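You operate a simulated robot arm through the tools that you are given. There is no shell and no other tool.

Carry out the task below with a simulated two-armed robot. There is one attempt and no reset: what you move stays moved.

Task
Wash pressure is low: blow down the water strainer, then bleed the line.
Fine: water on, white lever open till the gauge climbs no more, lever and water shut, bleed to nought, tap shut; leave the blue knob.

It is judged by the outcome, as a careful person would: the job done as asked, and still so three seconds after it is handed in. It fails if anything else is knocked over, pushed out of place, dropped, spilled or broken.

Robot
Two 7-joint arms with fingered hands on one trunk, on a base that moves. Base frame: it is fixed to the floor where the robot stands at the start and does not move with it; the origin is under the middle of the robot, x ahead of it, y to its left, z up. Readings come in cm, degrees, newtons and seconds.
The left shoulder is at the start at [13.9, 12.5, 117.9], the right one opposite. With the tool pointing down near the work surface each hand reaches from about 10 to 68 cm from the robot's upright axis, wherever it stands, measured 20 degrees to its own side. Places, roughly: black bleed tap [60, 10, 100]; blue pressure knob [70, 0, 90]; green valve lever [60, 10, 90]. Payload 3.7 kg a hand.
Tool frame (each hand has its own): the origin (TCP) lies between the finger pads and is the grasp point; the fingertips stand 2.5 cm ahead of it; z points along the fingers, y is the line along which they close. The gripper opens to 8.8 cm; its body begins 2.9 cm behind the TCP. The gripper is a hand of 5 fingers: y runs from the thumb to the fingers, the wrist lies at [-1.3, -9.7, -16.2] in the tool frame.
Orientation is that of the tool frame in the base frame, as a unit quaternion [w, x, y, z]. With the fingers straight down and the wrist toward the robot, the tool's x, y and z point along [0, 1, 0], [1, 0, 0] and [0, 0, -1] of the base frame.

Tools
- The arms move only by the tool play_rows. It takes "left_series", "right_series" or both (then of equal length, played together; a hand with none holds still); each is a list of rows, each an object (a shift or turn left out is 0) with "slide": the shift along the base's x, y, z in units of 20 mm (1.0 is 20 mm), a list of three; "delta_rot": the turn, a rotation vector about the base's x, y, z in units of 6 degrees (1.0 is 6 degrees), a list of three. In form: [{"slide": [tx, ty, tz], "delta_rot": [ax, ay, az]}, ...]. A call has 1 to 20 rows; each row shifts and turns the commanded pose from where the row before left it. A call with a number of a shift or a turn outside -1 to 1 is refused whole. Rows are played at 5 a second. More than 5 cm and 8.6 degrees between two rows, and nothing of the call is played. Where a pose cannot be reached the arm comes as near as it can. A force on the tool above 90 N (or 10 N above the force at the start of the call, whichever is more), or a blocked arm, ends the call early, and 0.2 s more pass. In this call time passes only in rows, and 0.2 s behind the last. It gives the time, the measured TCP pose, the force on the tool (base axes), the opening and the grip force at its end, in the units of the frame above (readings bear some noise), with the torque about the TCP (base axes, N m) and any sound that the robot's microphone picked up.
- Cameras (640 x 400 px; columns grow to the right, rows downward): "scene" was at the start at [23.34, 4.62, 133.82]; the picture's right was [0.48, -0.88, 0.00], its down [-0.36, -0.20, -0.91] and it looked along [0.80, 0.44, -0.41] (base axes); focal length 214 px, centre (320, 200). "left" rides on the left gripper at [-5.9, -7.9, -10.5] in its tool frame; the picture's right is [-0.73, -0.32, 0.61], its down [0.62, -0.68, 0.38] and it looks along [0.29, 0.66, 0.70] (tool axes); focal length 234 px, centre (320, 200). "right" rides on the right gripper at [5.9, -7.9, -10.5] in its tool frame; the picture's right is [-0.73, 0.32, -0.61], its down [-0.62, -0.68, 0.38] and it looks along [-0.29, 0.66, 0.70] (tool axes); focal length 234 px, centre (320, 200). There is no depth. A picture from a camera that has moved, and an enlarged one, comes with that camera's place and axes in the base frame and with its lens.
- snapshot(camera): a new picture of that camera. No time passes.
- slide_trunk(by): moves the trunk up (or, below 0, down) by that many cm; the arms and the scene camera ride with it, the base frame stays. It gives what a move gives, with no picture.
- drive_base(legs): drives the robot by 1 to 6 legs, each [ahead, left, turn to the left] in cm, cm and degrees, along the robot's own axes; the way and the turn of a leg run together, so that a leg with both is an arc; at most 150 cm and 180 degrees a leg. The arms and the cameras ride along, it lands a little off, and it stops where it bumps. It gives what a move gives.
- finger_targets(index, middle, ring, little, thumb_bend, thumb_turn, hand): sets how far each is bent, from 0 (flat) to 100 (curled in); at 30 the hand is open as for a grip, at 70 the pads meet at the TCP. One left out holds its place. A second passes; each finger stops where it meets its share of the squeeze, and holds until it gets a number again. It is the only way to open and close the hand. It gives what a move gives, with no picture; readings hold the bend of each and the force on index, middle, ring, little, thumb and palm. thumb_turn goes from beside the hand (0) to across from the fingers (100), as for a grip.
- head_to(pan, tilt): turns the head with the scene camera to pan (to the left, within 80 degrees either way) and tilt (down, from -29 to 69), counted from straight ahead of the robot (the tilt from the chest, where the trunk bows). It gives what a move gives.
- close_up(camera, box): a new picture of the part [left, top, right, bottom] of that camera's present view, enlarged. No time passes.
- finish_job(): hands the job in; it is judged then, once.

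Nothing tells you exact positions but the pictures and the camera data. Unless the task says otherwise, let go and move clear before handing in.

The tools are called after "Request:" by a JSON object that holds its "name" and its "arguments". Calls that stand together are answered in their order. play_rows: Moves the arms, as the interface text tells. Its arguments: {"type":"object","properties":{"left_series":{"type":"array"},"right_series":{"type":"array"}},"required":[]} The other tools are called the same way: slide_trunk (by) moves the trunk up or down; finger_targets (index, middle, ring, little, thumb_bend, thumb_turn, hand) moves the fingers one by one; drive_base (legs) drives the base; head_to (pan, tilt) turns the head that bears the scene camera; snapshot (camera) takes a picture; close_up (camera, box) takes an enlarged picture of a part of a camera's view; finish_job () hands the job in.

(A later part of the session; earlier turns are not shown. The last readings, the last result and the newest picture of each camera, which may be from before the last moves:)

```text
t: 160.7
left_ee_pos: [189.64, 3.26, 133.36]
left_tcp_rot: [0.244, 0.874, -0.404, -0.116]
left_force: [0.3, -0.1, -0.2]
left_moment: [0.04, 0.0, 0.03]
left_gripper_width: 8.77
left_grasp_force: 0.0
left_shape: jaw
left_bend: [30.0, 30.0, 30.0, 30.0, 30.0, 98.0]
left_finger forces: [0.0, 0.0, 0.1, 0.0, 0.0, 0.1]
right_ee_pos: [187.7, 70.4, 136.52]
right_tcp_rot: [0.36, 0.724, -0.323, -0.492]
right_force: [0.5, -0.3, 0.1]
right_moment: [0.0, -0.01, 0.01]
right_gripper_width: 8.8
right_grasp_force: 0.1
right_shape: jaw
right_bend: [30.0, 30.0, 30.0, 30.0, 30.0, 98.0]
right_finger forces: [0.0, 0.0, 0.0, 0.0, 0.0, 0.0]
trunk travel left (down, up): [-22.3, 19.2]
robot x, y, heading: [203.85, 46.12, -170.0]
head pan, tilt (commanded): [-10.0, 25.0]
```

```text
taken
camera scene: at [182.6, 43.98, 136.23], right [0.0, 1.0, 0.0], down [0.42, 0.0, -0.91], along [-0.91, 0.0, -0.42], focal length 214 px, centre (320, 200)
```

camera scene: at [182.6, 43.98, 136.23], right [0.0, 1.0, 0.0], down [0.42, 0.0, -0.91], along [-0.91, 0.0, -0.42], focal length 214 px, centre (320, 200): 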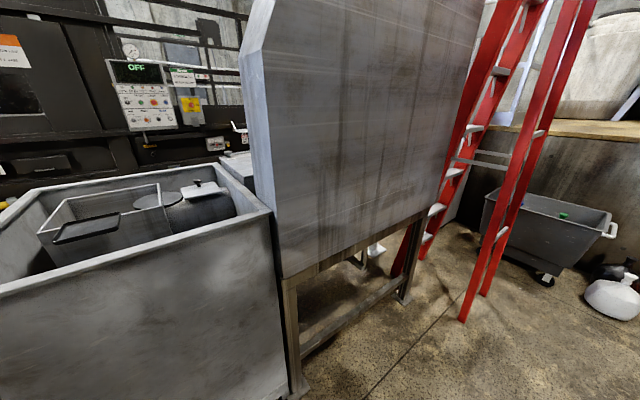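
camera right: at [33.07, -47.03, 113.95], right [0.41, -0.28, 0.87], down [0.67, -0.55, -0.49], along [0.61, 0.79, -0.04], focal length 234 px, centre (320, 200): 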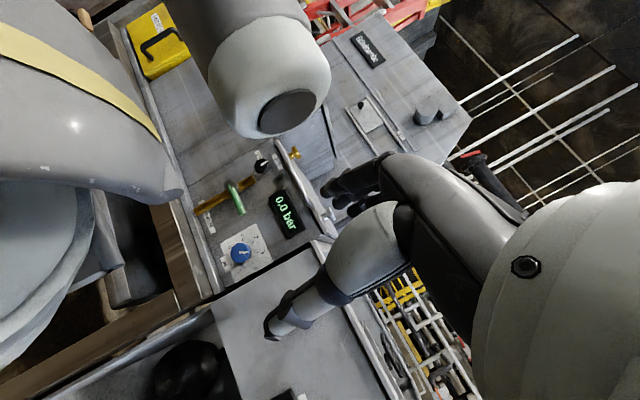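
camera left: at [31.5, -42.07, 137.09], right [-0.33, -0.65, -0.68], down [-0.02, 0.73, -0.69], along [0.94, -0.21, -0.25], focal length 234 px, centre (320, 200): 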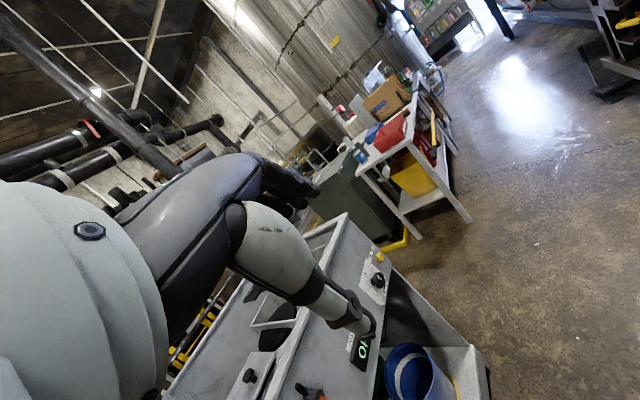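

Request:
{"name": "close_up", "arguments": {"camera": "scene", "box": [270, 200, 450, 350]}}

Request:
{"name": "slide_trunk", "arguments": {"by": -20}}

Request:
{"name": "head_to", "arguments": {"pan": 10, "tilt": 0}}

Request:
{"name": "snapshot", "arguments": {"camera": "scene"}}

```text
2.67 times, centred on (360, 275) of scene
camera zoom: at [182.6, 43.98, 136.23], right [0.0, 1.0, 0.0], down [0.42, 0.0, -0.91], along [-0.91, 0.0, -0.42], focal length 572 px, centre (213, 0)
```

zoom: 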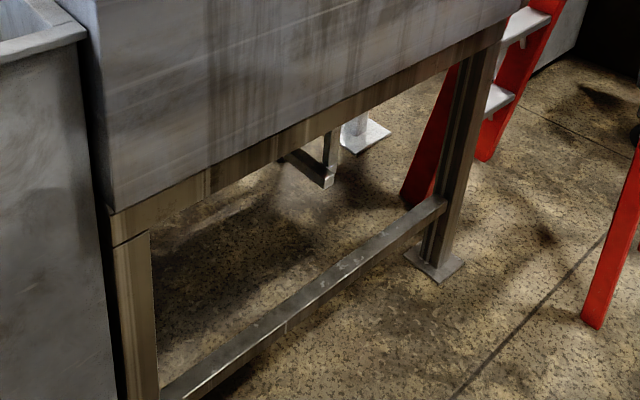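

```text
t: 162.9
left_ee_pos: [189.84, 3.23, 113.37]
left_tcp_rot: [0.245, 0.873, -0.405, -0.118]
left_force: [0.4, -0.8, -0.2]
left_moment: [0.04, 0.03, 0.02]
left_gripper_width: 8.76
left_grasp_force: 0.2
left_shape: jaw
left_bend: [30.0, 30.0, 30.0, 30.0, 30.0, 98.0]
left_finger forces: [0.0, 0.0, 0.1, 0.1, 0.0, 0.0]
right_ee_pos: [173.56, 67.91, 117.29]
right_tcp_rot: [0.273, 0.812, -0.367, -0.362]
right_force: [0.6, 0.1, -0.4]
right_moment: [0.0, 0.0, 0.0]
right_gripper_width: 8.79
right_grasp_force: 0.0
right_shape: jaw
right_bend: [30.0, 30.0, 30.0, 30.0, 30.0, 98.0]
right_finger forces: [0.0, 0.0, 0.1, 0.1, 0.1, 0.0]
trunk travel left (down, up): [-2.3, 39.2]
robot x, y, heading: [204.36, 45.59, -170.3]
head pan, tilt (commanded): [-10.0, 25.0]
```

```text
t: 163.8
left_ee_pos: [189.64, 3.26, 113.31]
left_tcp_rot: [0.244, 0.874, -0.404, -0.116]
left_force: [-0.6, 0.5, 0.3]
left_moment: [-0.01, -0.03, 0.03]
left_gripper_width: 8.77
left_grasp_force: 0.0
left_shape: jaw
left_bend: [30.0, 30.0, 30.0, 30.0, 30.0, 98.0]
left_finger forces: [0.0, 0.1, 0.1, 0.1, 0.0, 0.0]
right_ee_pos: [173.46, 67.89, 117.4]
right_tcp_rot: [0.272, 0.812, -0.368, -0.363]
right_force: [-0.4, 0.4, -0.1]
right_moment: [-0.02, -0.03, 0.0]
right_gripper_width: 8.78
right_grasp_force: 0.2
right_shape: jaw
right_bend: [30.0, 30.0, 30.0, 30.0, 30.0, 98.0]
right_finger forces: [0.0, 0.0, 0.1, 0.1, 0.0, 0.0]
trunk travel left (down, up): [-2.3, 39.2]
robot x, y, heading: [204.24, 46.01, -170.2]
head pan, tilt (commanded): [10.0, 0.0]
```

```text
taken
camera scene: at [164.17, 37.62, 117.26], right [-0.34, 0.94, 0.0], down [0.0, 0.0, -1.0], along [-0.94, -0.34, 0.0], focal length 214 px, centre (320, 200)
```

scene: 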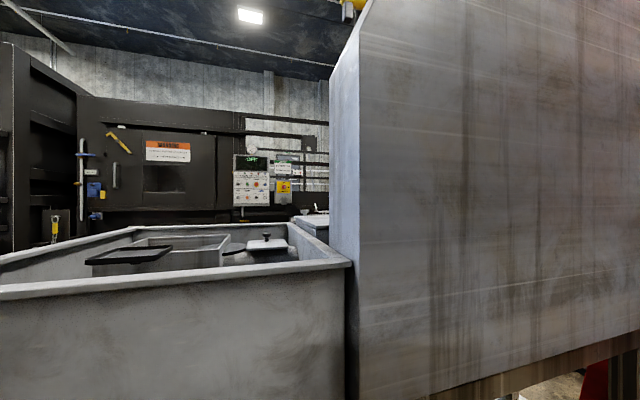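

The rear is blank, so I'll go back round to the front and check the left end of the machine (around the grease box and yellow box), which I have only seen obliquely.

Request:
{"name": "slide_trunk", "arguments": {"by": 20}}

Request:
{"name": "drive_base", "arguments": {"legs": [[0, 0, -144], [0, -70, 0], [-100, 0, 0], [-105, 0, 0]]}}

```text
t: 165.9
left_ee_pos: [189.56, 3.16, 133.41]
left_tcp_rot: [0.245, 0.874, -0.404, -0.115]
left_force: [0.2, 0.5, -0.5]
left_moment: [-0.02, 0.02, 0.01]
left_gripper_width: 8.77
left_grasp_force: 0.0
left_shape: jaw
left_bend: [30.0, 30.0, 30.0, 30.0, 30.0, 98.0]
left_finger forces: [0.0, 0.1, 0.0, 0.1, 0.0, 0.1]
right_ee_pos: [180.92, 69.26, 139.11]
right_tcp_rot: [0.313, 0.776, -0.349, -0.423]
right_force: [-0.8, 0.3, 0.7]
right_moment: [0.0, -0.01, 0.01]
right_gripper_width: 8.79
right_grasp_force: 0.1
right_shape: jaw
right_bend: [30.0, 30.0, 30.0, 30.0, 30.0, 98.0]
right_finger forces: [0.0, 0.1, 0.1, 0.1, 0.0, 0.0]
trunk travel left (down, up): [-22.3, 19.2]
robot x, y, heading: [204.18, 46.06, -170.4]
head pan, tilt (commanded): [10.0, 0.0]
```

```text
t: 188.0
left_ee_pos: [101.37, -101.89, 133.39]
left_tcp_rot: [0.038, 0.128, 0.954, 0.267]
left_force: [-0.5, -0.5, -0.1]
left_moment: [-0.03, -0.02, -0.01]
left_gripper_width: 8.78
left_grasp_force: 0.1
left_shape: jaw
left_bend: [30.0, 30.0, 30.0, 30.0, 30.0, 98.0]
left_finger forces: [0.0, 0.1, 0.0, 0.1, 0.0, 0.1]
right_ee_pos: [145.91, -151.44, 139.04]
right_tcp_rot: [0.311, 0.104, 0.844, 0.425]
right_force: [0.1, 0.2, 0.4]
right_moment: [-0.01, 0.02, -0.02]
right_gripper_width: 8.78
right_grasp_force: 0.1
right_shape: jaw
right_bend: [30.0, 30.0, 30.0, 30.0, 30.0, 98.0]
right_finger forces: [0.0, 0.1, 0.1, 0.0, 0.0, 0.0]
trunk travel left (down, up): [-22.3, 19.2]
robot x, y, heading: [113.56, -145.32, 44.1]
head pan, tilt (commanded): [10.0, 0.0]
```

Request:
{"name": "drive_base", "arguments": {"legs": [[-8, 0, 1.7], [0, 100, 0], [0, 100, 0]]}}

Request:
{"name": "head_to", "arguments": {"pan": 0, "tilt": 25}}

Request:
{"name": "snapshot", "arguments": {"camera": "scene"}}

Request:
{"name": "head_to", "arguments": {"pan": 30, "tilt": 20}}

Request:
{"name": "snapshot", "arguments": {"camera": "scene"}}

```text
t: 206.5
left_ee_pos: [-49.35, 32.52, 133.33]
left_tcp_rot: [0.036, 0.116, 0.956, 0.268]
left_force: [0.0, -0.2, -0.2]
left_moment: [0.0, -0.04, -0.01]
left_gripper_width: 8.76
left_grasp_force: 0.1
left_shape: jaw
left_bend: [30.0, 30.0, 30.0, 30.0, 30.0, 98.0]
left_finger forces: [0.0, 0.0, 0.1, 0.0, 0.0, 0.1]
right_ee_pos: [-3.76, -15.93, 139.0]
right_tcp_rot: [0.306, 0.094, 0.845, 0.429]
right_force: [-0.6, 0.1, -0.1]
right_moment: [-0.02, 0.01, 0.0]
right_gripper_width: 8.81
right_grasp_force: 0.1
right_shape: jaw
right_bend: [30.0, 30.0, 30.0, 30.0, 30.0, 98.0]
right_finger forces: [0.1, 0.0, 0.1, 0.0, 0.0, 0.0]
trunk travel left (down, up): [-22.3, 19.2]
robot x, y, heading: [-35.76, -10.57, 45.5]
head pan, tilt (commanded): [10.0, 0.0]
```

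```text
t: 207.4
left_ee_pos: [-49.32, 32.56, 133.22]
left_tcp_rot: [0.035, 0.116, 0.956, 0.268]
left_force: [0.1, 0.0, 0.5]
left_moment: [0.02, -0.03, 0.0]
left_gripper_width: 8.79
left_grasp_force: 0.0
left_shape: jaw
left_bend: [30.0, 30.0, 30.0, 30.0, 30.0, 98.0]
left_finger forces: [0.0, 0.0, 0.0, 0.0, 0.0, 0.0]
right_ee_pos: [-3.79, -15.99, 139.04]
right_tcp_rot: [0.305, 0.092, 0.845, 0.428]
right_force: [0.5, 0.1, -0.5]
right_moment: [-0.01, 0.03, 0.0]
right_gripper_width: 8.77
right_grasp_force: 0.0
right_shape: jaw
right_bend: [30.0, 30.0, 30.0, 30.0, 30.0, 98.0]
right_finger forces: [0.0, 0.0, 0.1, 0.0, 0.0, 0.1]
trunk travel left (down, up): [-22.3, 19.2]
robot x, y, heading: [-35.86, -10.94, 45.7]
head pan, tilt (commanded): [0.0, 25.0]
```

```text
taken
camera scene: at [-20.65, 5.15, 136.24], right [0.71, -0.7, 0.0], down [-0.3, -0.3, -0.91], along [0.63, 0.65, -0.42], focal length 214 px, centre (320, 200)
```

scene: 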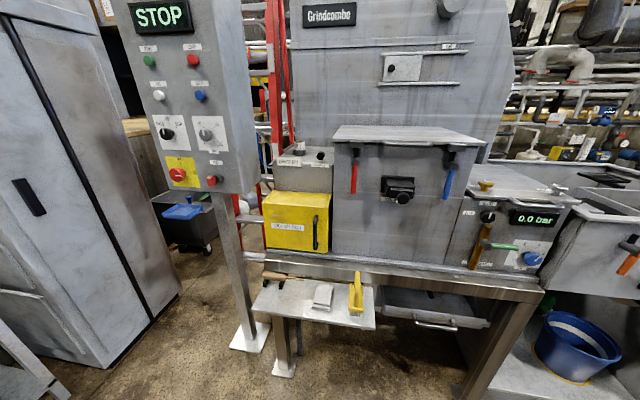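

```text
t: 208.4
left_ee_pos: [-49.41, 32.5, 133.19]
left_tcp_rot: [0.036, 0.117, 0.956, 0.268]
left_force: [-0.6, -0.2, 0.3]
left_moment: [0.04, 0.01, 0.02]
left_gripper_width: 8.74
left_grasp_force: 0.1
left_shape: jaw
left_bend: [30.0, 30.0, 30.0, 30.0, 30.0, 98.0]
left_finger forces: [0.0, 0.0, 0.1, 0.1, 0.0, 0.0]
right_ee_pos: [-3.76, -15.99, 139.06]
right_tcp_rot: [0.306, 0.094, 0.845, 0.429]
right_force: [-0.1, -0.3, -0.3]
right_moment: [-0.02, 0.01, -0.02]
right_gripper_width: 8.79
right_grasp_force: 0.1
right_shape: jaw
right_bend: [30.0, 30.0, 30.0, 30.0, 30.0, 98.0]
right_finger forces: [0.0, 0.0, 0.1, 0.1, 0.1, 0.0]
trunk travel left (down, up): [-22.3, 19.2]
robot x, y, heading: [-36.03, -10.34, 45.6]
head pan, tilt (commanded): [30.0, 20.0]
```

```text
taken
camera scene: at [-24.76, 7.59, 137.04], right [0.97, -0.25, 0.0], down [-0.09, -0.33, -0.94], along [0.23, 0.91, -0.34], focal length 214 px, centre (320, 200)
```

scene: 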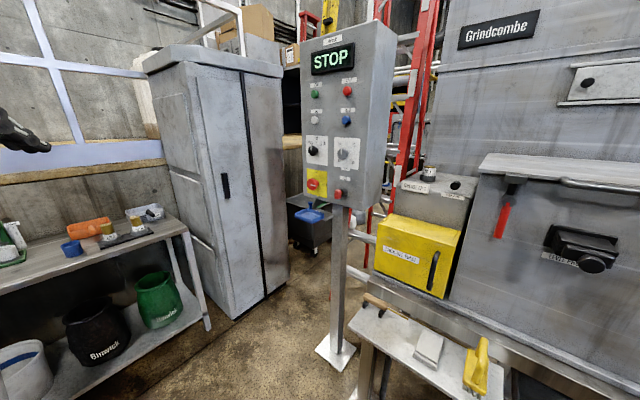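

There are some pale rods behind the STOP stand, left of the yellow box. Zooming there.

Request:
{"name": "close_up", "arguments": {"camera": "scene", "box": [320, 130, 480, 310]}}

Request:
{"name": "close_up", "arguments": {"camera": "scene", "box": [280, 20, 420, 220]}}

Request:
{"name": "close_up", "arguments": {"camera": "scene", "box": [320, 260, 560, 400]}}

```text
2.22 times, centred on (400, 220) of scene
camera zoom: at [-24.76, 7.59, 137.04], right [0.97, -0.25, 0.0], down [-0.09, -0.33, -0.94], along [0.23, 0.91, -0.34], focal length 477 px, centre (142, 156)
```

zoom: 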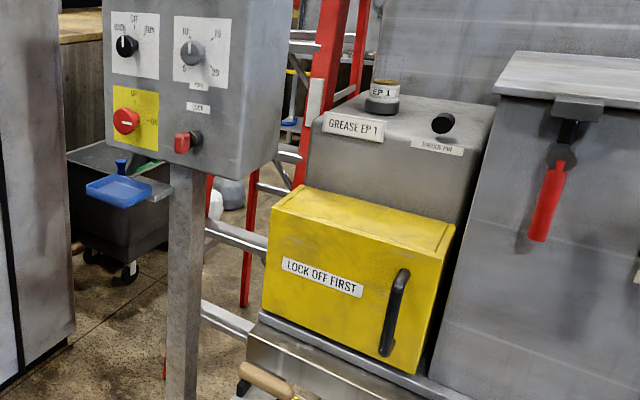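

```text
2.00 times, centred on (350, 120) of scene
camera zoom: at [-24.76, 7.59, 137.04], right [0.97, -0.25, 0.0], down [-0.09, -0.33, -0.94], along [0.23, 0.91, -0.34], focal length 429 px, centre (260, 360)
```

zoom: 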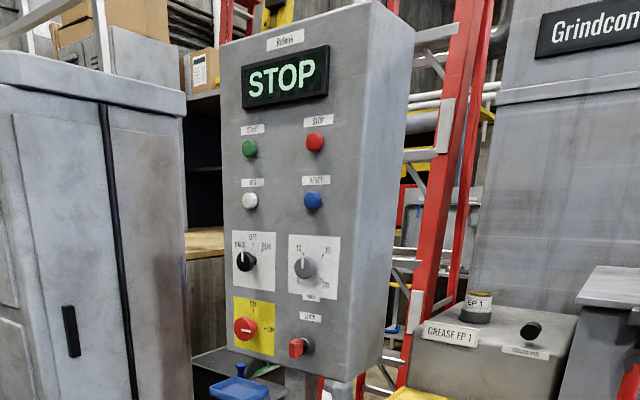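

```text
2.67 times, centred on (440, 330) of scene
camera zoom: at [-24.76, 7.59, 137.04], right [0.97, -0.25, 0.0], down [-0.09, -0.33, -0.94], along [0.23, 0.91, -0.34], focal length 572 px, centre (0, -147)
```

zoom: 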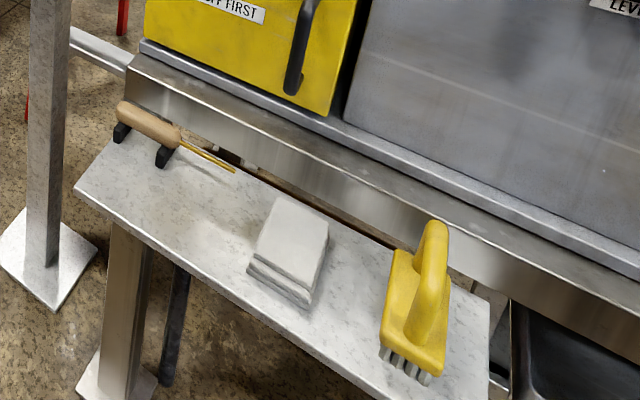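

Those are ladder rungs. The remaining hidden place is right under the bench rail below the gauge unit, where a dark stub showed above the tray. I'll move in front of it and reach the right-hand camera low.

Request:
{"name": "drive_base", "arguments": {"legs": [[0, -45, 0]]}}

Request:
{"name": "play_rows", "arguments": {"right_series": [{"slide": [0.7, 0.7, -0.2]}, {"slide": [0.7, 0.7, -0.2]}, {"slide": [0.7, 0.7, -0.2]}, {"slide": [0.7, 0.7, -0.2]}, {"slide": [0.7, 0.7, -0.2]}, {"slide": [0.7, 0.7, -0.5]}, {"slide": [0.7, 0.7, -0.5]}, {"slide": [0.7, 0.7, -0.5]}, {"slide": [0.7, 0.7, -0.5]}, {"slide": [0.7, 0.7, -0.5]}, {"slide": [0.7, 0.7, -0.5]}, {"slide": [0.7, 0.7, -0.5]}, {"slide": [0.7, 0.7, -0.5]}, {"slide": [0.7, 0.7, -0.5]}, {"slide": [0, 0, -1]}, {"slide": [0, 0, -1]}, {"slide": [0, 0, -1]}, {"slide": [0, 0, -1]}, {"slide": [0, 0, -1]}]}}

Request:
{"name": "snapshot", "arguments": {"camera": "right"}}

Request:
{"name": "head_to", "arguments": {"pan": 0, "tilt": 30}}

Request:
{"name": "snapshot", "arguments": {"camera": "scene"}}

```text
t: 212.8
left_ee_pos: [-18.38, 1.94, 133.33]
left_tcp_rot: [0.035, 0.111, 0.956, 0.269]
left_force: [-0.7, 0.0, -0.1]
left_moment: [0.0, -0.01, -0.03]
left_gripper_width: 8.75
left_grasp_force: 0.1
left_shape: jaw
left_bend: [30.0, 30.0, 30.0, 30.0, 30.0, 98.0]
left_finger forces: [0.1, 0.0, 0.1, 0.0, 0.0, 0.0]
right_ee_pos: [27.73, -46.01, 138.88]
right_tcp_rot: [0.302, 0.088, 0.846, 0.431]
right_force: [1.0, 0.0, 0.0]
right_moment: [0.07, -0.02, -0.01]
right_gripper_width: 8.77
right_grasp_force: 0.2
right_shape: jaw
right_bend: [30.0, 30.0, 30.0, 30.0, 30.0, 98.0]
right_finger forces: [0.0, 0.1, 0.0, 0.0, 0.0, 0.0]
trunk travel left (down, up): [-22.3, 19.2]
robot x, y, heading: [-4.91, -40.85, 46.1]
head pan, tilt (commanded): [30.0, 20.0]
```

```text
t: 216.8
left_ee_pos: [-18.5, 1.91, 133.24]
left_tcp_rot: [0.035, 0.111, 0.956, 0.269]
left_force: [-0.9, -0.4, -0.6]
left_moment: [0.0, 0.03, -0.05]
left_gripper_width: 8.8
left_grasp_force: 0.1
left_shape: jaw
left_bend: [30.0, 30.0, 30.0, 30.0, 30.0, 98.0]
left_finger forces: [0.0, 0.0, 0.0, 0.1, 0.0, 0.1]
right_ee_pos: [44.78, -33.19, 136.18]
right_tcp_rot: [0.301, 0.089, 0.847, 0.43]
right_force: [0.0, 0.5, 0.8]
right_moment: [-0.02, 0.02, -0.02]
right_gripper_width: 8.8
right_grasp_force: 0.1
right_shape: jaw
right_bend: [30.0, 30.0, 30.0, 30.0, 30.0, 98.0]
right_finger forces: [0.1, 0.0, 0.0, 0.0, 0.1, 0.0]
right hand out of reach, approached as far as the arm can: row 1, 2, 3, 4, 5, 6, 7, 8, 9, 10, 11, 12, 13, 15, 16, 17, 18, 19
trunk travel left (down, up): [-22.3, 19.2]
robot x, y, heading: [-4.71, -41.09, 46.4]
head pan, tilt (commanded): [30.0, 20.0]
```

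```text
taken
camera right: at [34.49, -42.71, 132.26], right [0.19, -0.51, 0.84], down [0.8, -0.41, -0.44], along [0.57, 0.76, 0.33], focal length 234 px, centre (320, 200)
```

right: 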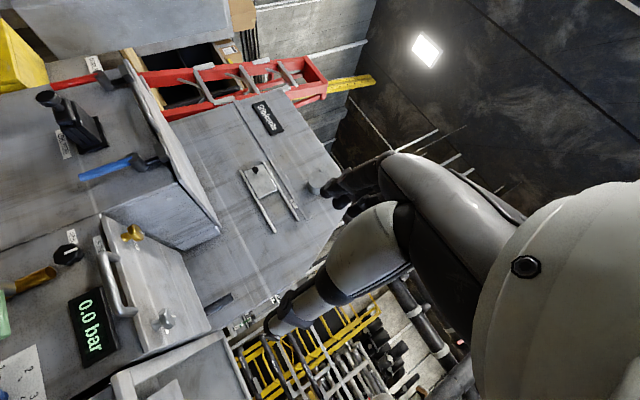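

```text
t: 217.7
left_ee_pos: [-18.43, 1.98, 133.32]
left_tcp_rot: [0.034, 0.11, 0.956, 0.268]
left_force: [-0.2, 0.1, 0.1]
left_moment: [0.01, -0.02, 0.0]
left_gripper_width: 8.76
left_grasp_force: 0.1
left_shape: jaw
left_bend: [30.0, 30.0, 30.0, 30.0, 30.0, 98.0]
left_finger forces: [0.0, 0.1, 0.0, 0.1, 0.1, 0.1]
right_ee_pos: [44.55, -33.14, 136.2]
right_tcp_rot: [0.301, 0.089, 0.846, 0.43]
right_force: [-0.7, 0.4, 1.1]
right_moment: [0.0, 0.01, -0.01]
right_gripper_width: 8.8
right_grasp_force: 0.1
right_shape: jaw
right_bend: [30.0, 30.0, 30.0, 30.0, 30.0, 98.0]
right_finger forces: [0.1, 0.0, 0.1, 0.0, 0.0, 0.0]
trunk travel left (down, up): [-22.3, 19.2]
robot x, y, heading: [-5.17, -40.74, 46.4]
head pan, tilt (commanded): [0.0, 30.0]
```

```text
taken
camera scene: at [10.47, -25.2, 135.43], right [0.72, -0.69, 0.0], down [-0.35, -0.36, -0.87], along [0.6, 0.63, -0.5], focal length 214 px, centre (320, 200)
```

scene: 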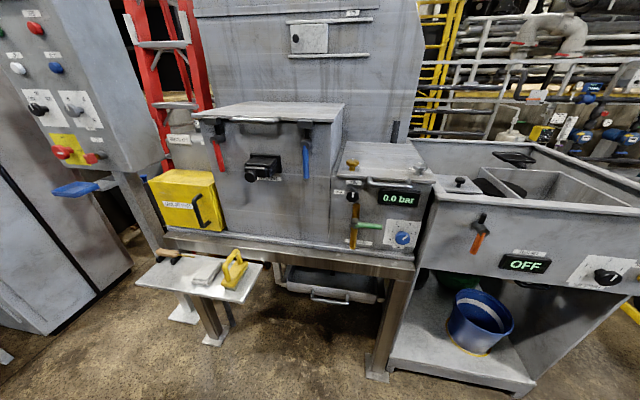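

Still hidden. I haven't seen the left side of the tall box and the machine's left flank; I'll step well to the left for that view.

Request:
{"name": "drive_base", "arguments": {"legs": [[0, 90, 0]]}}

Request:
{"name": "head_to", "arguments": {"pan": -10, "tilt": 20}}

Request:
{"name": "snapshot", "arguments": {"camera": "scene"}}

Request:
{"name": "close_up", "arguments": {"camera": "scene", "box": [160, 80, 480, 330]}}

```text
t: 225.9
left_ee_pos: [-82.93, 64.16, 133.26]
left_tcp_rot: [0.036, 0.114, 0.956, 0.268]
left_force: [-0.8, 0.2, 0.1]
left_moment: [0.0, -0.01, 0.02]
left_gripper_width: 8.75
left_grasp_force: 0.1
left_shape: jaw
left_bend: [30.0, 30.0, 30.0, 30.0, 30.0, 98.0]
left_finger forces: [0.1, 0.0, 0.1, 0.1, 0.1, 0.0]
right_ee_pos: [-20.1, 28.68, 136.17]
right_tcp_rot: [0.301, 0.091, 0.846, 0.43]
right_force: [0.2, -0.1, 0.1]
right_moment: [-0.02, -0.01, -0.01]
right_gripper_width: 8.78
right_grasp_force: 0.0
right_shape: jaw
right_bend: [30.0, 30.0, 30.0, 30.0, 30.0, 98.0]
right_finger forces: [0.0, 0.0, 0.0, 0.0, 0.0, 0.1]
trunk travel left (down, up): [-22.3, 19.2]
robot x, y, heading: [-69.54, 21.51, 46.2]
head pan, tilt (commanded): [0.0, 30.0]
```

```text
t: 226.7
left_ee_pos: [-82.9, 64.14, 133.33]
left_tcp_rot: [0.034, 0.113, 0.956, 0.269]
left_force: [0.1, 0.3, 0.1]
left_moment: [0.01, 0.01, 0.01]
left_gripper_width: 8.8
left_grasp_force: 0.1
left_shape: jaw
left_bend: [30.0, 30.0, 30.0, 30.0, 30.0, 98.0]
left_finger forces: [0.0, 0.1, 0.1, 0.1, 0.1, 0.0]
right_ee_pos: [-20.16, 28.71, 136.14]
right_tcp_rot: [0.301, 0.091, 0.846, 0.43]
right_force: [-0.5, -0.4, -0.4]
right_moment: [-0.02, 0.0, 0.03]
right_gripper_width: 8.79
right_grasp_force: 0.1
right_shape: jaw
right_bend: [30.0, 30.0, 30.0, 30.0, 30.0, 98.0]
right_finger forces: [0.0, 0.0, 0.1, 0.0, 0.0, 0.0]
trunk travel left (down, up): [-22.3, 19.2]
robot x, y, heading: [-69.62, 21.51, 45.7]
head pan, tilt (commanded): [-10.0, 20.0]
```

```text
taken
camera scene: at [-52.89, 35.93, 137.03], right [0.59, -0.81, 0.0], down [-0.28, -0.2, -0.94], along [0.76, 0.55, -0.34], focal length 214 px, centre (320, 200)
```

scene: 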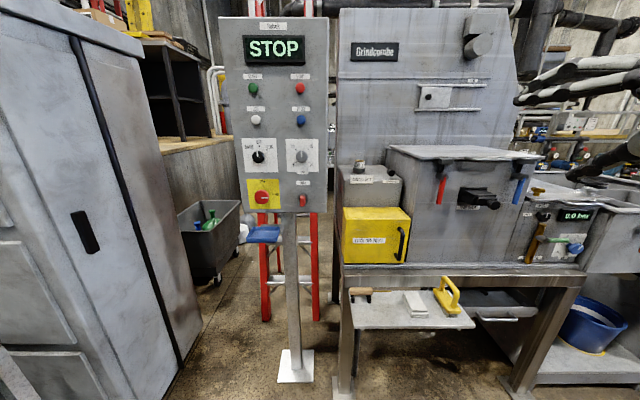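

```text
1.60 times, centred on (320, 205) of scene
camera zoom: at [-52.89, 35.93, 137.03], right [0.59, -0.81, 0.0], down [-0.28, -0.2, -0.94], along [0.76, 0.55, -0.34], focal length 343 px, centre (320, 192)
```

zoom: 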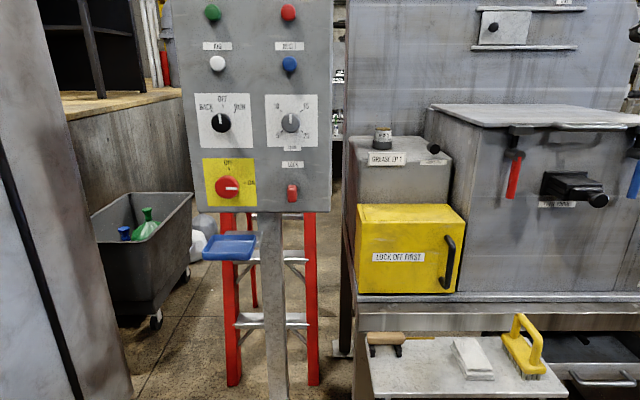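

The left side is plain too. The tray under the gauge unit suggests a blow-down outlet under the bench there, so I'll go back and get the right-hand camera properly low.

Request:
{"name": "drive_base", "arguments": {"legs": [[-4, -88, 0]]}}

Request:
{"name": "play_rows", "arguments": {"right_series": [{"delta_rot": [0.056, 0.615, -0.416]}, {"delta_rot": [0.056, 0.615, -0.416]}, {"delta_rot": [0.056, 0.615, -0.416], "slide": [0.2, 0.2, -0.5]}, {"delta_rot": [0.056, 0.615, -0.416], "slide": [0.2, 0.2, -0.5]}, {"delta_rot": [0.056, 0.615, -0.416], "slide": [0.2, 0.2, -0.5]}, {"delta_rot": [0.056, 0.615, -0.416], "slide": [0.2, 0.2, -0.5]}, {"delta_rot": [0.056, 0.615, -0.416], "slide": [0.2, 0.2, -0.5]}, {"delta_rot": [0.056, 0.615, -0.416], "slide": [0.2, 0.2, -0.5]}]}}

Request:
{"name": "snapshot", "arguments": {"camera": "right"}}

```text
t: 234.5
left_ee_pos: [-24.68, 2.41, 133.28]
left_tcp_rot: [0.035, 0.113, 0.956, 0.268]
left_force: [-0.8, -0.1, 0.5]
left_moment: [0.0, -0.02, -0.03]
left_gripper_width: 8.79
left_grasp_force: 0.1
left_shape: jaw
left_bend: [30.0, 30.0, 30.0, 30.0, 30.0, 98.0]
left_finger forces: [0.0, 0.0, 0.1, 0.0, 0.1, 0.1]
right_ee_pos: [38.18, -33.04, 136.05]
right_tcp_rot: [0.302, 0.092, 0.846, 0.43]
right_force: [-0.5, -0.8, -0.3]
right_moment: [0.0, -0.02, 0.02]
right_gripper_width: 8.78
right_grasp_force: 0.0
right_shape: jaw
right_bend: [30.0, 30.0, 30.0, 30.0, 30.0, 98.0]
right_finger forces: [0.0, 0.0, 0.0, 0.0, 0.0, 0.1]
trunk travel left (down, up): [-22.3, 19.2]
robot x, y, heading: [-10.68, -40.57, 45.7]
head pan, tilt (commanded): [-10.0, 20.0]
```

```text
t: 236.3
left_ee_pos: [-24.6, 2.47, 133.34]
left_tcp_rot: [0.035, 0.114, 0.956, 0.268]
left_force: [-0.7, 0.1, 1.1]
left_moment: [0.02, -0.02, -0.01]
left_gripper_width: 8.73
left_grasp_force: 0.2
left_shape: jaw
left_bend: [30.0, 30.0, 30.0, 30.0, 30.0, 98.0]
left_finger forces: [0.0, 0.0, 0.0, 0.0, 0.1, 0.1]
right_ee_pos: [42.83, -31.03, 132.16]
right_tcp_rot: [0.144, 0.35, 0.856, 0.353]
right_force: [-0.3, -0.1, -0.5]
right_moment: [0.04, -0.04, 0.01]
right_gripper_width: 8.79
right_grasp_force: 0.0
right_shape: jaw
right_bend: [30.0, 30.0, 30.0, 30.0, 30.0, 98.0]
right_finger forces: [0.1, 0.0, 0.0, 0.0, 0.0, 0.0]
right hand out of reach, approached as far as the arm can: row 1, 3, 4, 5, 6, 8
trunk travel left (down, up): [-22.3, 19.2]
robot x, y, heading: [-10.96, -40.55, 45.8]
head pan, tilt (commanded): [-10.0, 20.0]
```

```text
taken
camera right: at [29.46, -36.24, 134.08], right [0.38, -0.65, 0.66], down [0.3, -0.59, -0.75], along [0.88, 0.48, -0.03], focal length 234 px, centre (320, 200)
```

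right: 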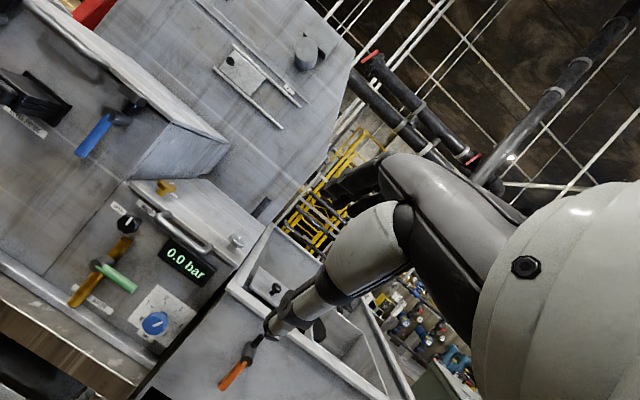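

Request:
{"name": "play_rows", "arguments": {"right_series": [{"slide": [-0.7, 0.8, -1]}, {"slide": [-0.7, 0.8, -1]}, {"slide": [-0.7, 0.8, -1]}, {"slide": [-0.7, 0.8, -1]}, {"slide": [-0.7, 0.8, -1]}, {"slide": [-0.7, 0.8, -1]}, {"slide": [-0.7, 0.8, -1]}, {"slide": [-0.7, 0.8, -1]}, {"slide": [-0.7, 0.8, -1]}, {"slide": [-0.7, 0.8, -1]}, {"slide": [0, 0, -1]}, {"slide": [0, 0, -1]}, {"slide": [0, 0, -1]}, {"slide": [0, 0, -1]}, {"slide": [0, 0, -1]}]}}

Request:
{"name": "snapshot", "arguments": {"camera": "right"}}

```text
t: 239.5
left_ee_pos: [-24.67, 2.46, 133.18]
left_tcp_rot: [0.035, 0.114, 0.956, 0.268]
left_force: [0.8, -0.5, -0.9]
left_moment: [-0.01, 0.01, 0.0]
left_gripper_width: 8.78
left_grasp_force: 0.0
left_shape: jaw
left_bend: [30.0, 30.0, 30.0, 30.0, 30.0, 98.0]
left_finger forces: [0.0, 0.0, 0.0, 0.0, 0.1, 0.0]
right_ee_pos: [39.29, -12.18, 119.98]
right_tcp_rot: [0.143, 0.348, 0.856, 0.354]
right_force: [0.5, 0.6, 0.3]
right_moment: [-0.03, -0.01, -0.01]
right_gripper_width: 8.76
right_grasp_force: 0.1
right_shape: jaw
right_bend: [30.0, 30.0, 30.0, 30.0, 30.0, 98.0]
right_finger forces: [0.0, 0.1, 0.0, 0.0, 0.0, 0.0]
right hand out of reach, approached as far as the arm can: row 1, 2, 3, 4, 5, 6, 7, 8, 10, 11, 12, 13, 14, 15
trunk travel left (down, up): [-22.3, 19.2]
robot x, y, heading: [-11.16, -40.93, 46.0]
head pan, tilt (commanded): [-10.0, 20.0]
```

```text
taken
camera right: at [25.91, -17.4, 121.86], right [0.38, -0.65, 0.66], down [0.3, -0.59, -0.75], along [0.88, 0.48, -0.03], focal length 234 px, centre (320, 200)
```

right: 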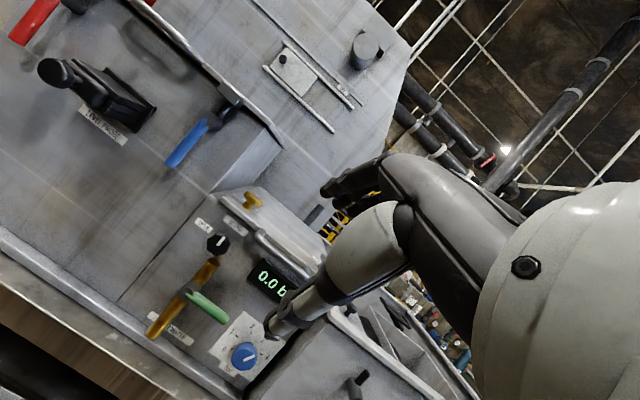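

The arm folds up when too close. I'll back off a little and reach out first, then swing down in an arc.

Request:
{"name": "drive_base", "arguments": {"legs": [[-14, 0, 0]]}}

Request:
{"name": "play_rows", "arguments": {"right_series": [{"slide": [0.66, 0.68, -0.4]}, {"slide": [0.66, 0.68, -0.4]}, {"slide": [0.66, 0.68, -0.4]}, {"slide": [0.66, 0.68, -0.4]}, {"slide": [0.66, 0.68, -0.4]}, {"slide": [0.66, 0.68, -0.4]}, {"slide": [0.66, 0.68, -0.4]}, {"slide": [0.3, 0.3, -0.8]}, {"slide": [0, 0, -1]}, {"slide": [0, 0, -1]}, {"slide": [0, 0, -1]}, {"slide": [0, 0, -1]}, {"slide": [-0.2, -0.2, -1]}, {"slide": [-0.2, -0.2, -1]}, {"slide": [-0.2, -0.2, -1]}, {"slide": [-0.2, -0.2, -1]}]}}

Request:
{"name": "snapshot", "arguments": {"camera": "right"}}

```text
t: 240.8
left_ee_pos: [-34.18, -7.37, 133.29]
left_tcp_rot: [0.035, 0.114, 0.956, 0.268]
left_force: [0.2, -0.2, 0.0]
left_moment: [0.02, -0.02, -0.03]
left_gripper_width: 8.77
left_grasp_force: 0.0
left_shape: jaw
left_bend: [30.0, 30.0, 30.0, 30.0, 30.0, 98.0]
left_finger forces: [0.1, 0.0, 0.1, 0.0, 0.0, 0.0]
right_ee_pos: [29.8, -22.08, 119.8]
right_tcp_rot: [0.144, 0.349, 0.856, 0.353]
right_force: [-0.1, -1.0, 1.1]
right_moment: [-0.02, 0.01, 0.0]
right_gripper_width: 8.8
right_grasp_force: 0.0
right_shape: jaw
right_bend: [30.0, 30.0, 30.0, 30.0, 30.0, 98.0]
right_finger forces: [0.0, 0.0, 0.0, 0.1, 0.1, 0.0]
trunk travel left (down, up): [-22.3, 19.2]
robot x, y, heading: [-20.85, -50.7, 46.0]
head pan, tilt (commanded): [-10.0, 20.0]
```

```text
t: 244.2
left_ee_pos: [-34.11, -7.39, 133.26]
left_tcp_rot: [0.035, 0.115, 0.956, 0.268]
left_force: [0.8, -0.3, 0.2]
left_moment: [-0.03, -0.02, 0.0]
left_gripper_width: 8.78
left_grasp_force: 0.0
left_shape: jaw
left_bend: [30.0, 30.0, 30.0, 30.0, 30.0, 98.0]
left_finger forces: [0.0, 0.1, 0.1, 0.0, 0.0, 0.0]
right_ee_pos: [38.5, -17.74, 119.17]
right_tcp_rot: [0.142, 0.349, 0.858, 0.349]
right_force: [0.5, -0.5, -0.4]
right_moment: [-0.03, 0.01, 0.01]
right_gripper_width: 8.8
right_grasp_force: 0.0
right_shape: jaw
right_bend: [30.0, 30.0, 30.0, 30.0, 30.0, 98.0]
right_finger forces: [0.0, 0.0, 0.1, 0.0, 0.0, 0.0]
right hand out of reach, approached as far as the arm can: row 1, 2, 3, 4, 5, 6, 7, 8, 9, 10, 11, 12, 13, 14, 15, 16
trunk travel left (down, up): [-22.3, 19.2]
robot x, y, heading: [-20.32, -50.37, 45.5]
head pan, tilt (commanded): [-10.0, 20.0]
```

```text
taken
camera right: at [25.1, -22.85, 121.32], right [0.38, -0.65, 0.66], down [0.29, -0.59, -0.75], along [0.88, 0.48, -0.04], focal length 234 px, centre (320, 200)
```

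right: 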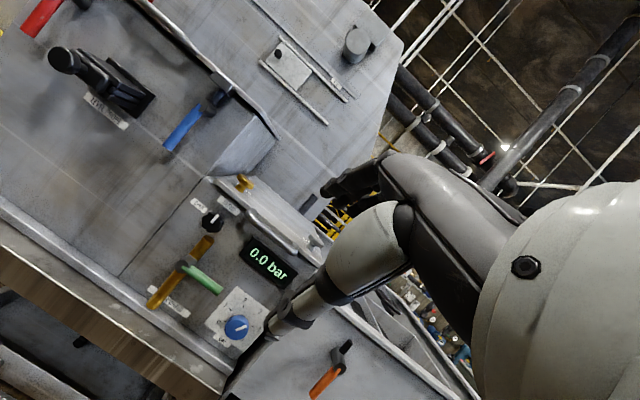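

Request:
{"name": "play_rows", "arguments": {"right_series": [{"slide": [-0.79, 0.07, -0.85], "delta_rot": [0.287, 0.71, 0.289]}, {"slide": [-0.79, 0.07, -0.85], "delta_rot": [0.287, 0.71, 0.289]}, {"slide": [-0.79, 0.07, -0.85], "delta_rot": [0.287, 0.71, 0.289]}, {"slide": [-0.79, 0.07, -0.85], "delta_rot": [0.287, 0.71, 0.289]}, {"slide": [-0.79, 0.07, -0.85], "delta_rot": [0.287, 0.71, 0.289]}, {"slide": [-0.79, 0.07, -0.85], "delta_rot": [0.287, 0.71, 0.289]}, {"slide": [-0.79, 0.07, -0.85], "delta_rot": [0.287, 0.71, 0.289]}, {"slide": [-0.79, 0.07, -0.85], "delta_rot": [0.287, 0.71, 0.289]}, {"slide": [-0.79, 0.07, -0.85], "delta_rot": [0.287, 0.71, 0.289]}, {"slide": [-0.79, 0.07, -0.85], "delta_rot": [0.287, 0.71, 0.289]}, {"slide": [-0.79, 0.07, -0.85], "delta_rot": [0.287, 0.71, 0.289]}, {"slide": [-0.79, 0.07, -0.85], "delta_rot": [0.287, 0.71, 0.289]}, {"slide": [-0.79, 0.07, -0.85], "delta_rot": [0.287, 0.71, 0.289]}, {"slide": [-0.79, 0.07, -0.85], "delta_rot": [0.287, 0.71, 0.289]}, {"slide": [-0.79, 0.07, -0.85], "delta_rot": [0.287, 0.71, 0.289]}, {"slide": [-0.79, 0.07, -0.85], "delta_rot": [0.287, 0.71, 0.289]}, {"slide": [-0.79, 0.07, -0.85], "delta_rot": [0.287, 0.71, 0.289]}, {"slide": [-0.79, 0.07, -0.85], "delta_rot": [0.287, 0.71, 0.289]}, {"slide": [-0.79, 0.07, -0.85], "delta_rot": [0.287, 0.71, 0.289]}, {"slide": [-0.79, 0.07, -0.85], "delta_rot": [0.287, 0.71, 0.289]}]}}

Request:
{"name": "snapshot", "arguments": {"camera": "right"}}

```text
t: 248.4
left_ee_pos: [-34.03, -7.39, 133.42]
left_tcp_rot: [0.035, 0.115, 0.956, 0.268]
left_force: [0.6, -0.4, 0.1]
left_moment: [0.02, 0.04, 0.0]
left_gripper_width: 8.79
left_grasp_force: 0.1
left_shape: jaw
left_bend: [30.0, 30.0, 30.0, 30.0, 30.0, 98.0]
left_finger forces: [0.0, 0.0, 0.0, 0.0, 0.1, 0.0]
right_ee_pos: [7.12, -15.5, 85.29]
right_tcp_rot: [-0.654, 0.27, 0.654, 0.268]
right_force: [0.5, -0.7, 0.1]
right_moment: [0.01, 0.0, 0.0]
right_gripper_width: 8.79
right_grasp_force: 0.0
right_shape: jaw
right_bend: [30.0, 30.0, 30.0, 30.0, 30.0, 98.0]
right_finger forces: [0.0, 0.0, 0.0, 0.0, 0.0, 0.1]
right hand out of reach, approached as far as the arm can: row 3
trunk travel left (down, up): [-22.3, 19.2]
robot x, y, heading: [-20.59, -50.51, 45.7]
head pan, tilt (commanded): [-10.0, 20.0]
```

```text
taken
camera right: at [8.96, -28.41, 91.23], right [0.66, -0.2, -0.73], down [-0.75, -0.22, -0.62], along [-0.03, 0.96, -0.29], focal length 234 px, centre (320, 200)
```

right: 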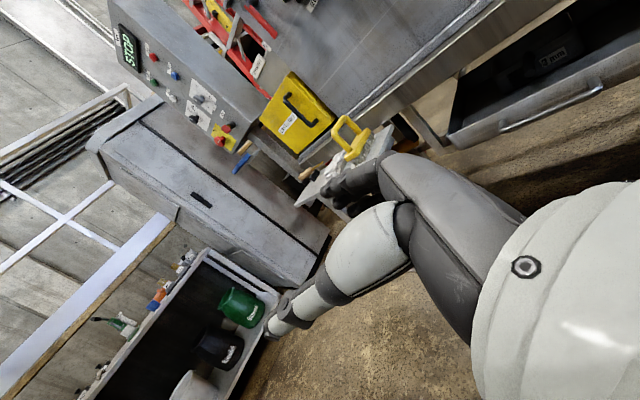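

This pose works. Now I'll yaw the hand to face the bench and lower the trunk for the under-bench view.

Request:
{"name": "play_rows", "arguments": {"right_series": [{"slide": [0.2, -0.2, -0.3], "delta_rot": [0, 0, -0.85]}, {"slide": [0.2, -0.2, -0.3], "delta_rot": [0, 0, -0.85]}, {"slide": [0.2, -0.2, -0.3], "delta_rot": [0, 0, -0.85]}, {"slide": [0.2, -0.2, -0.3], "delta_rot": [0, 0, -0.85]}, {"slide": [0.2, -0.2, -0.3], "delta_rot": [0, 0, -0.85]}, {"slide": [0.2, -0.2, -0.3], "delta_rot": [0, 0, -0.85]}, {"slide": [0.2, -0.2, -0.3], "delta_rot": [0, 0, -0.85]}, {"slide": [0.2, -0.2, -0.3], "delta_rot": [0, 0, -0.85]}]}}

Request:
{"name": "slide_trunk", "arguments": {"by": -18}}

Request:
{"name": "snapshot", "arguments": {"camera": "right"}}

```text
t: 250.2
left_ee_pos: [-34.0, -7.38, 133.29]
left_tcp_rot: [0.036, 0.116, 0.956, 0.268]
left_force: [-0.2, 0.5, -0.3]
left_moment: [0.03, 0.01, 0.01]
left_gripper_width: 8.76
left_grasp_force: 0.1
left_shape: jaw
left_bend: [30.0, 30.0, 30.0, 30.0, 30.0, 98.0]
left_finger forces: [0.0, 0.0, 0.0, 0.0, 0.0, 0.0]
right_ee_pos: [10.33, -18.72, 80.46]
right_tcp_rot: [0.519, -0.482, -0.519, -0.478]
right_force: [0.5, 0.1, 0.1]
right_moment: [0.0, 0.0, 0.02]
right_gripper_width: 8.79
right_grasp_force: 0.0
right_shape: jaw
right_bend: [30.0, 30.0, 30.0, 30.0, 30.0, 98.0]
right_finger forces: [0.0, 0.0, 0.1, 0.1, 0.0, 0.0]
trunk travel left (down, up): [-22.3, 19.2]
robot x, y, heading: [-20.54, -50.44, 46.2]
head pan, tilt (commanded): [-10.0, 20.0]
```

```text
t: 252.2
left_ee_pos: [-34.38, -7.77, 115.46]
left_tcp_rot: [0.037, 0.114, 0.955, 0.271]
left_force: [0.7, 0.4, -0.2]
left_moment: [0.0, -0.01, 0.01]
left_gripper_width: 8.76
left_grasp_force: 0.1
left_shape: jaw
left_bend: [30.0, 30.0, 30.0, 30.0, 30.0, 98.0]
left_finger forces: [0.1, 0.0, 0.0, 0.0, 0.0, 0.0]
right_ee_pos: [10.11, -18.73, 62.84]
right_tcp_rot: [0.521, -0.479, -0.518, -0.481]
right_force: [0.7, -0.1, 0.0]
right_moment: [0.0, 0.0, 0.02]
right_gripper_width: 8.82
right_grasp_force: 0.0
right_shape: jaw
right_bend: [30.0, 30.0, 30.0, 30.0, 30.0, 98.0]
right_finger forces: [0.0, 0.0, 0.0, 0.1, 0.0, 0.1]
trunk travel left (down, up): [-4.3, 37.2]
robot x, y, heading: [-20.84, -50.93, 45.9]
head pan, tilt (commanded): [-10.0, 20.0]
```

```text
taken
camera right: at [3.02, -29.93, 68.9], right [0.37, -0.58, -0.73], down [-0.71, 0.33, -0.62], along [0.6, 0.75, -0.29], focal length 234 px, centre (320, 200)
```

right: 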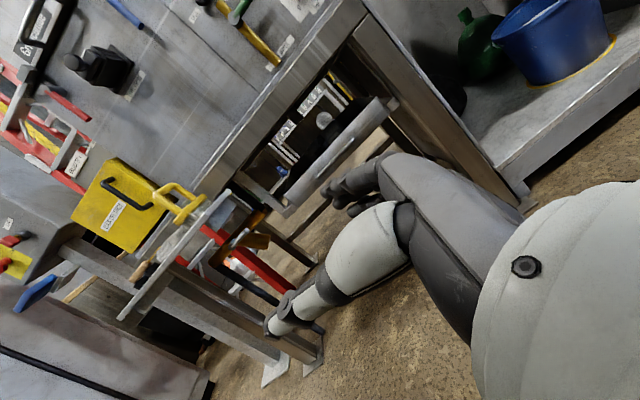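

Now I can see under the bench: there's equipment with labels between the rail and tray. Zooming in.

Request:
{"name": "close_up", "arguments": {"camera": "right", "box": [220, 50, 420, 230]}}

Request:
{"name": "close_up", "arguments": {"camera": "right", "box": [250, 70, 370, 190]}}

Request:
{"name": "close_up", "arguments": {"camera": "right", "box": [150, 180, 340, 340]}}

```text
2.22 times, centred on (320, 140) of right
camera zoom: at [3.02, -29.93, 68.9], right [0.37, -0.58, -0.73], down [-0.71, 0.33, -0.62], along [0.6, 0.75, -0.29], focal length 520 px, centre (320, 333)
```

zoom: 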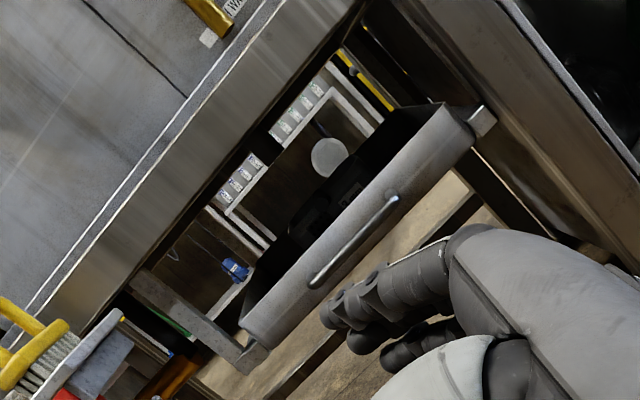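

```text
3.33 times, centred on (310, 130) of right
camera zoom: at [3.02, -29.93, 68.9], right [0.37, -0.58, -0.73], down [-0.71, 0.33, -0.62], along [0.6, 0.75, -0.29], focal length 781 px, centre (353, 433)
```

zoom: 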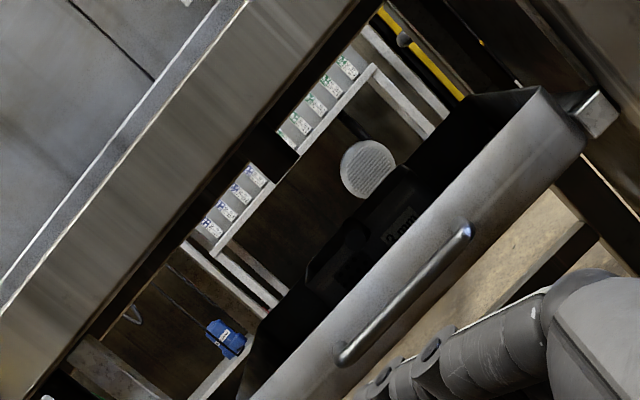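

```text
2.50 times, centred on (245, 260) of right
camera zoom: at [3.02, -29.93, 68.9], right [0.37, -0.58, -0.73], down [-0.71, 0.33, -0.62], along [0.6, 0.75, -0.29], focal length 585 px, centre (508, 50)
```

zoom: 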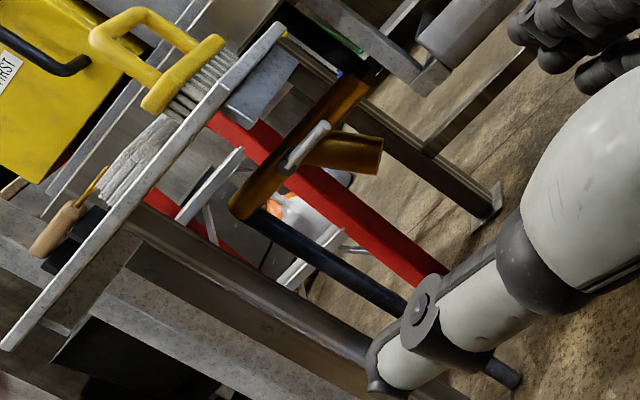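

Found it: a brass Y-strainer with a white lever, tucked under the small shelf at the left of the bench. I'll get more views to fix its position.

Request:
{"name": "head_to", "arguments": {"pan": 25, "tilt": 25}}

Request:
{"name": "snapshot", "arguments": {"camera": "scene"}}

Request:
{"name": "close_up", "arguments": {"camera": "scene", "box": [200, 180, 440, 360]}}

```text
t: 253.2
left_ee_pos: [-34.54, -7.68, 115.41]
left_tcp_rot: [0.037, 0.114, 0.955, 0.272]
left_force: [0.5, -0.4, 0.0]
left_moment: [0.04, 0.02, 0.0]
left_gripper_width: 8.76
left_grasp_force: 0.1
left_shape: jaw
left_bend: [30.0, 30.0, 30.0, 30.0, 30.0, 98.0]
left_finger forces: [0.0, 0.0, 0.0, 0.0, 0.0, 0.1]
right_ee_pos: [10.14, -18.83, 62.96]
right_tcp_rot: [0.521, -0.479, -0.517, -0.482]
right_force: [0.6, 0.3, 0.4]
right_moment: [-0.03, -0.02, 0.01]
right_gripper_width: 8.78
right_grasp_force: 0.1
right_shape: jaw
right_bend: [30.0, 30.0, 30.0, 30.0, 30.0, 98.0]
right_finger forces: [0.0, 0.0, 0.0, 0.0, 0.0, 0.0]
trunk travel left (down, up): [-4.3, 37.2]
robot x, y, heading: [-20.64, -50.17, 45.8]
head pan, tilt (commanded): [25.0, 25.0]
```

```text
taken
camera scene: at [3.67, -19.9, 115.69], right [0.94, -0.33, 0.0], down [-0.14, -0.4, -0.91], along [0.3, 0.86, -0.42], focal length 214 px, centre (320, 200)
```

scene: 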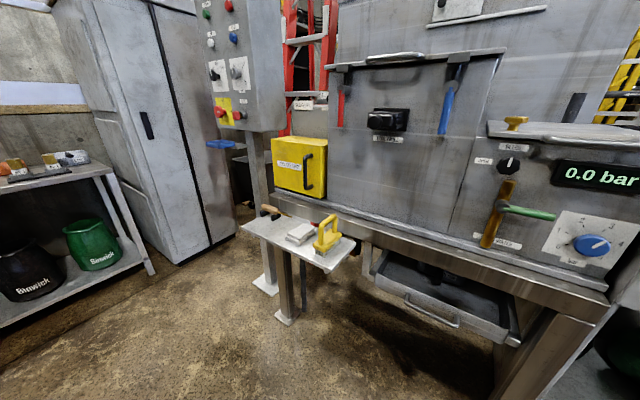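

```text
2.22 times, centred on (320, 270) of scene
camera zoom: at [3.67, -19.9, 115.69], right [0.94, -0.33, 0.0], down [-0.14, -0.4, -0.91], along [0.3, 0.86, -0.42], focal length 477 px, centre (320, 44)
```

zoom: 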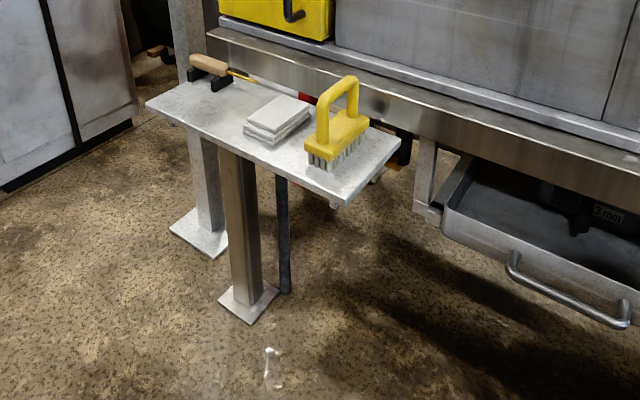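

Request:
{"name": "drive_base", "arguments": {"legs": [[12, 12, 0]]}}

Request:
{"name": "snapshot", "arguments": {"camera": "right"}}

Request:
{"name": "close_up", "arguments": {"camera": "right", "box": [120, 140, 340, 320]}}

```text
t: 254.9
left_ee_pos: [-35.12, 9.17, 115.45]
left_tcp_rot: [0.035, 0.11, 0.956, 0.271]
left_force: [0.0, -0.4, 1.0]
left_moment: [-0.01, -0.04, -0.03]
left_gripper_width: 8.76
left_grasp_force: 0.1
left_shape: jaw
left_bend: [30.0, 30.0, 30.0, 30.0, 30.0, 98.0]
left_finger forces: [0.1, 0.1, 0.0, 0.0, 0.1, 0.0]
right_ee_pos: [9.56, -1.42, 63.0]
right_tcp_rot: [0.521, -0.478, -0.519, -0.481]
right_force: [0.1, 0.0, -0.5]
right_moment: [-0.01, 0.01, 0.01]
right_gripper_width: 8.79
right_grasp_force: 0.0
right_shape: jaw
right_bend: [30.0, 30.0, 30.0, 30.0, 30.0, 98.0]
right_finger forces: [0.0, 0.1, 0.0, 0.0, 0.0, 0.0]
trunk travel left (down, up): [-4.3, 37.2]
robot x, y, heading: [-20.92, -33.4, 46.3]
head pan, tilt (commanded): [25.0, 25.0]
```

```text
taken
camera right: at [2.41, -12.65, 68.91], right [0.37, -0.57, -0.73], down [-0.71, 0.33, -0.62], along [0.6, 0.75, -0.28], focal length 234 px, centre (320, 200)
```

right: 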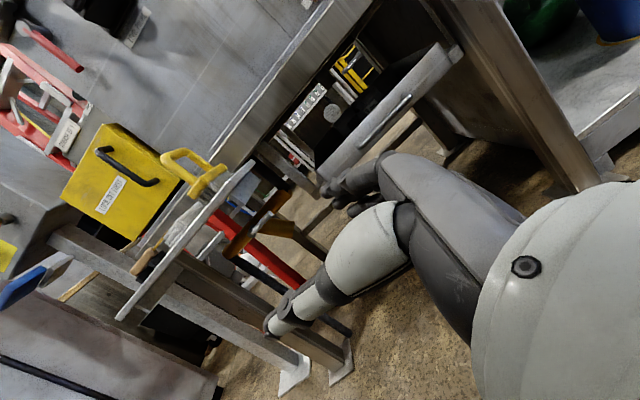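

```text
2.22 times, centred on (230, 230) of right
camera zoom: at [2.41, -12.65, 68.91], right [0.37, -0.57, -0.73], down [-0.71, 0.33, -0.62], along [0.6, 0.75, -0.28], focal length 520 px, centre (520, 133)
```

zoom: 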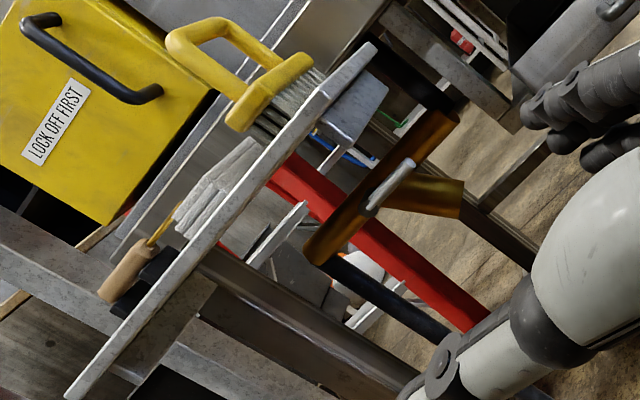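

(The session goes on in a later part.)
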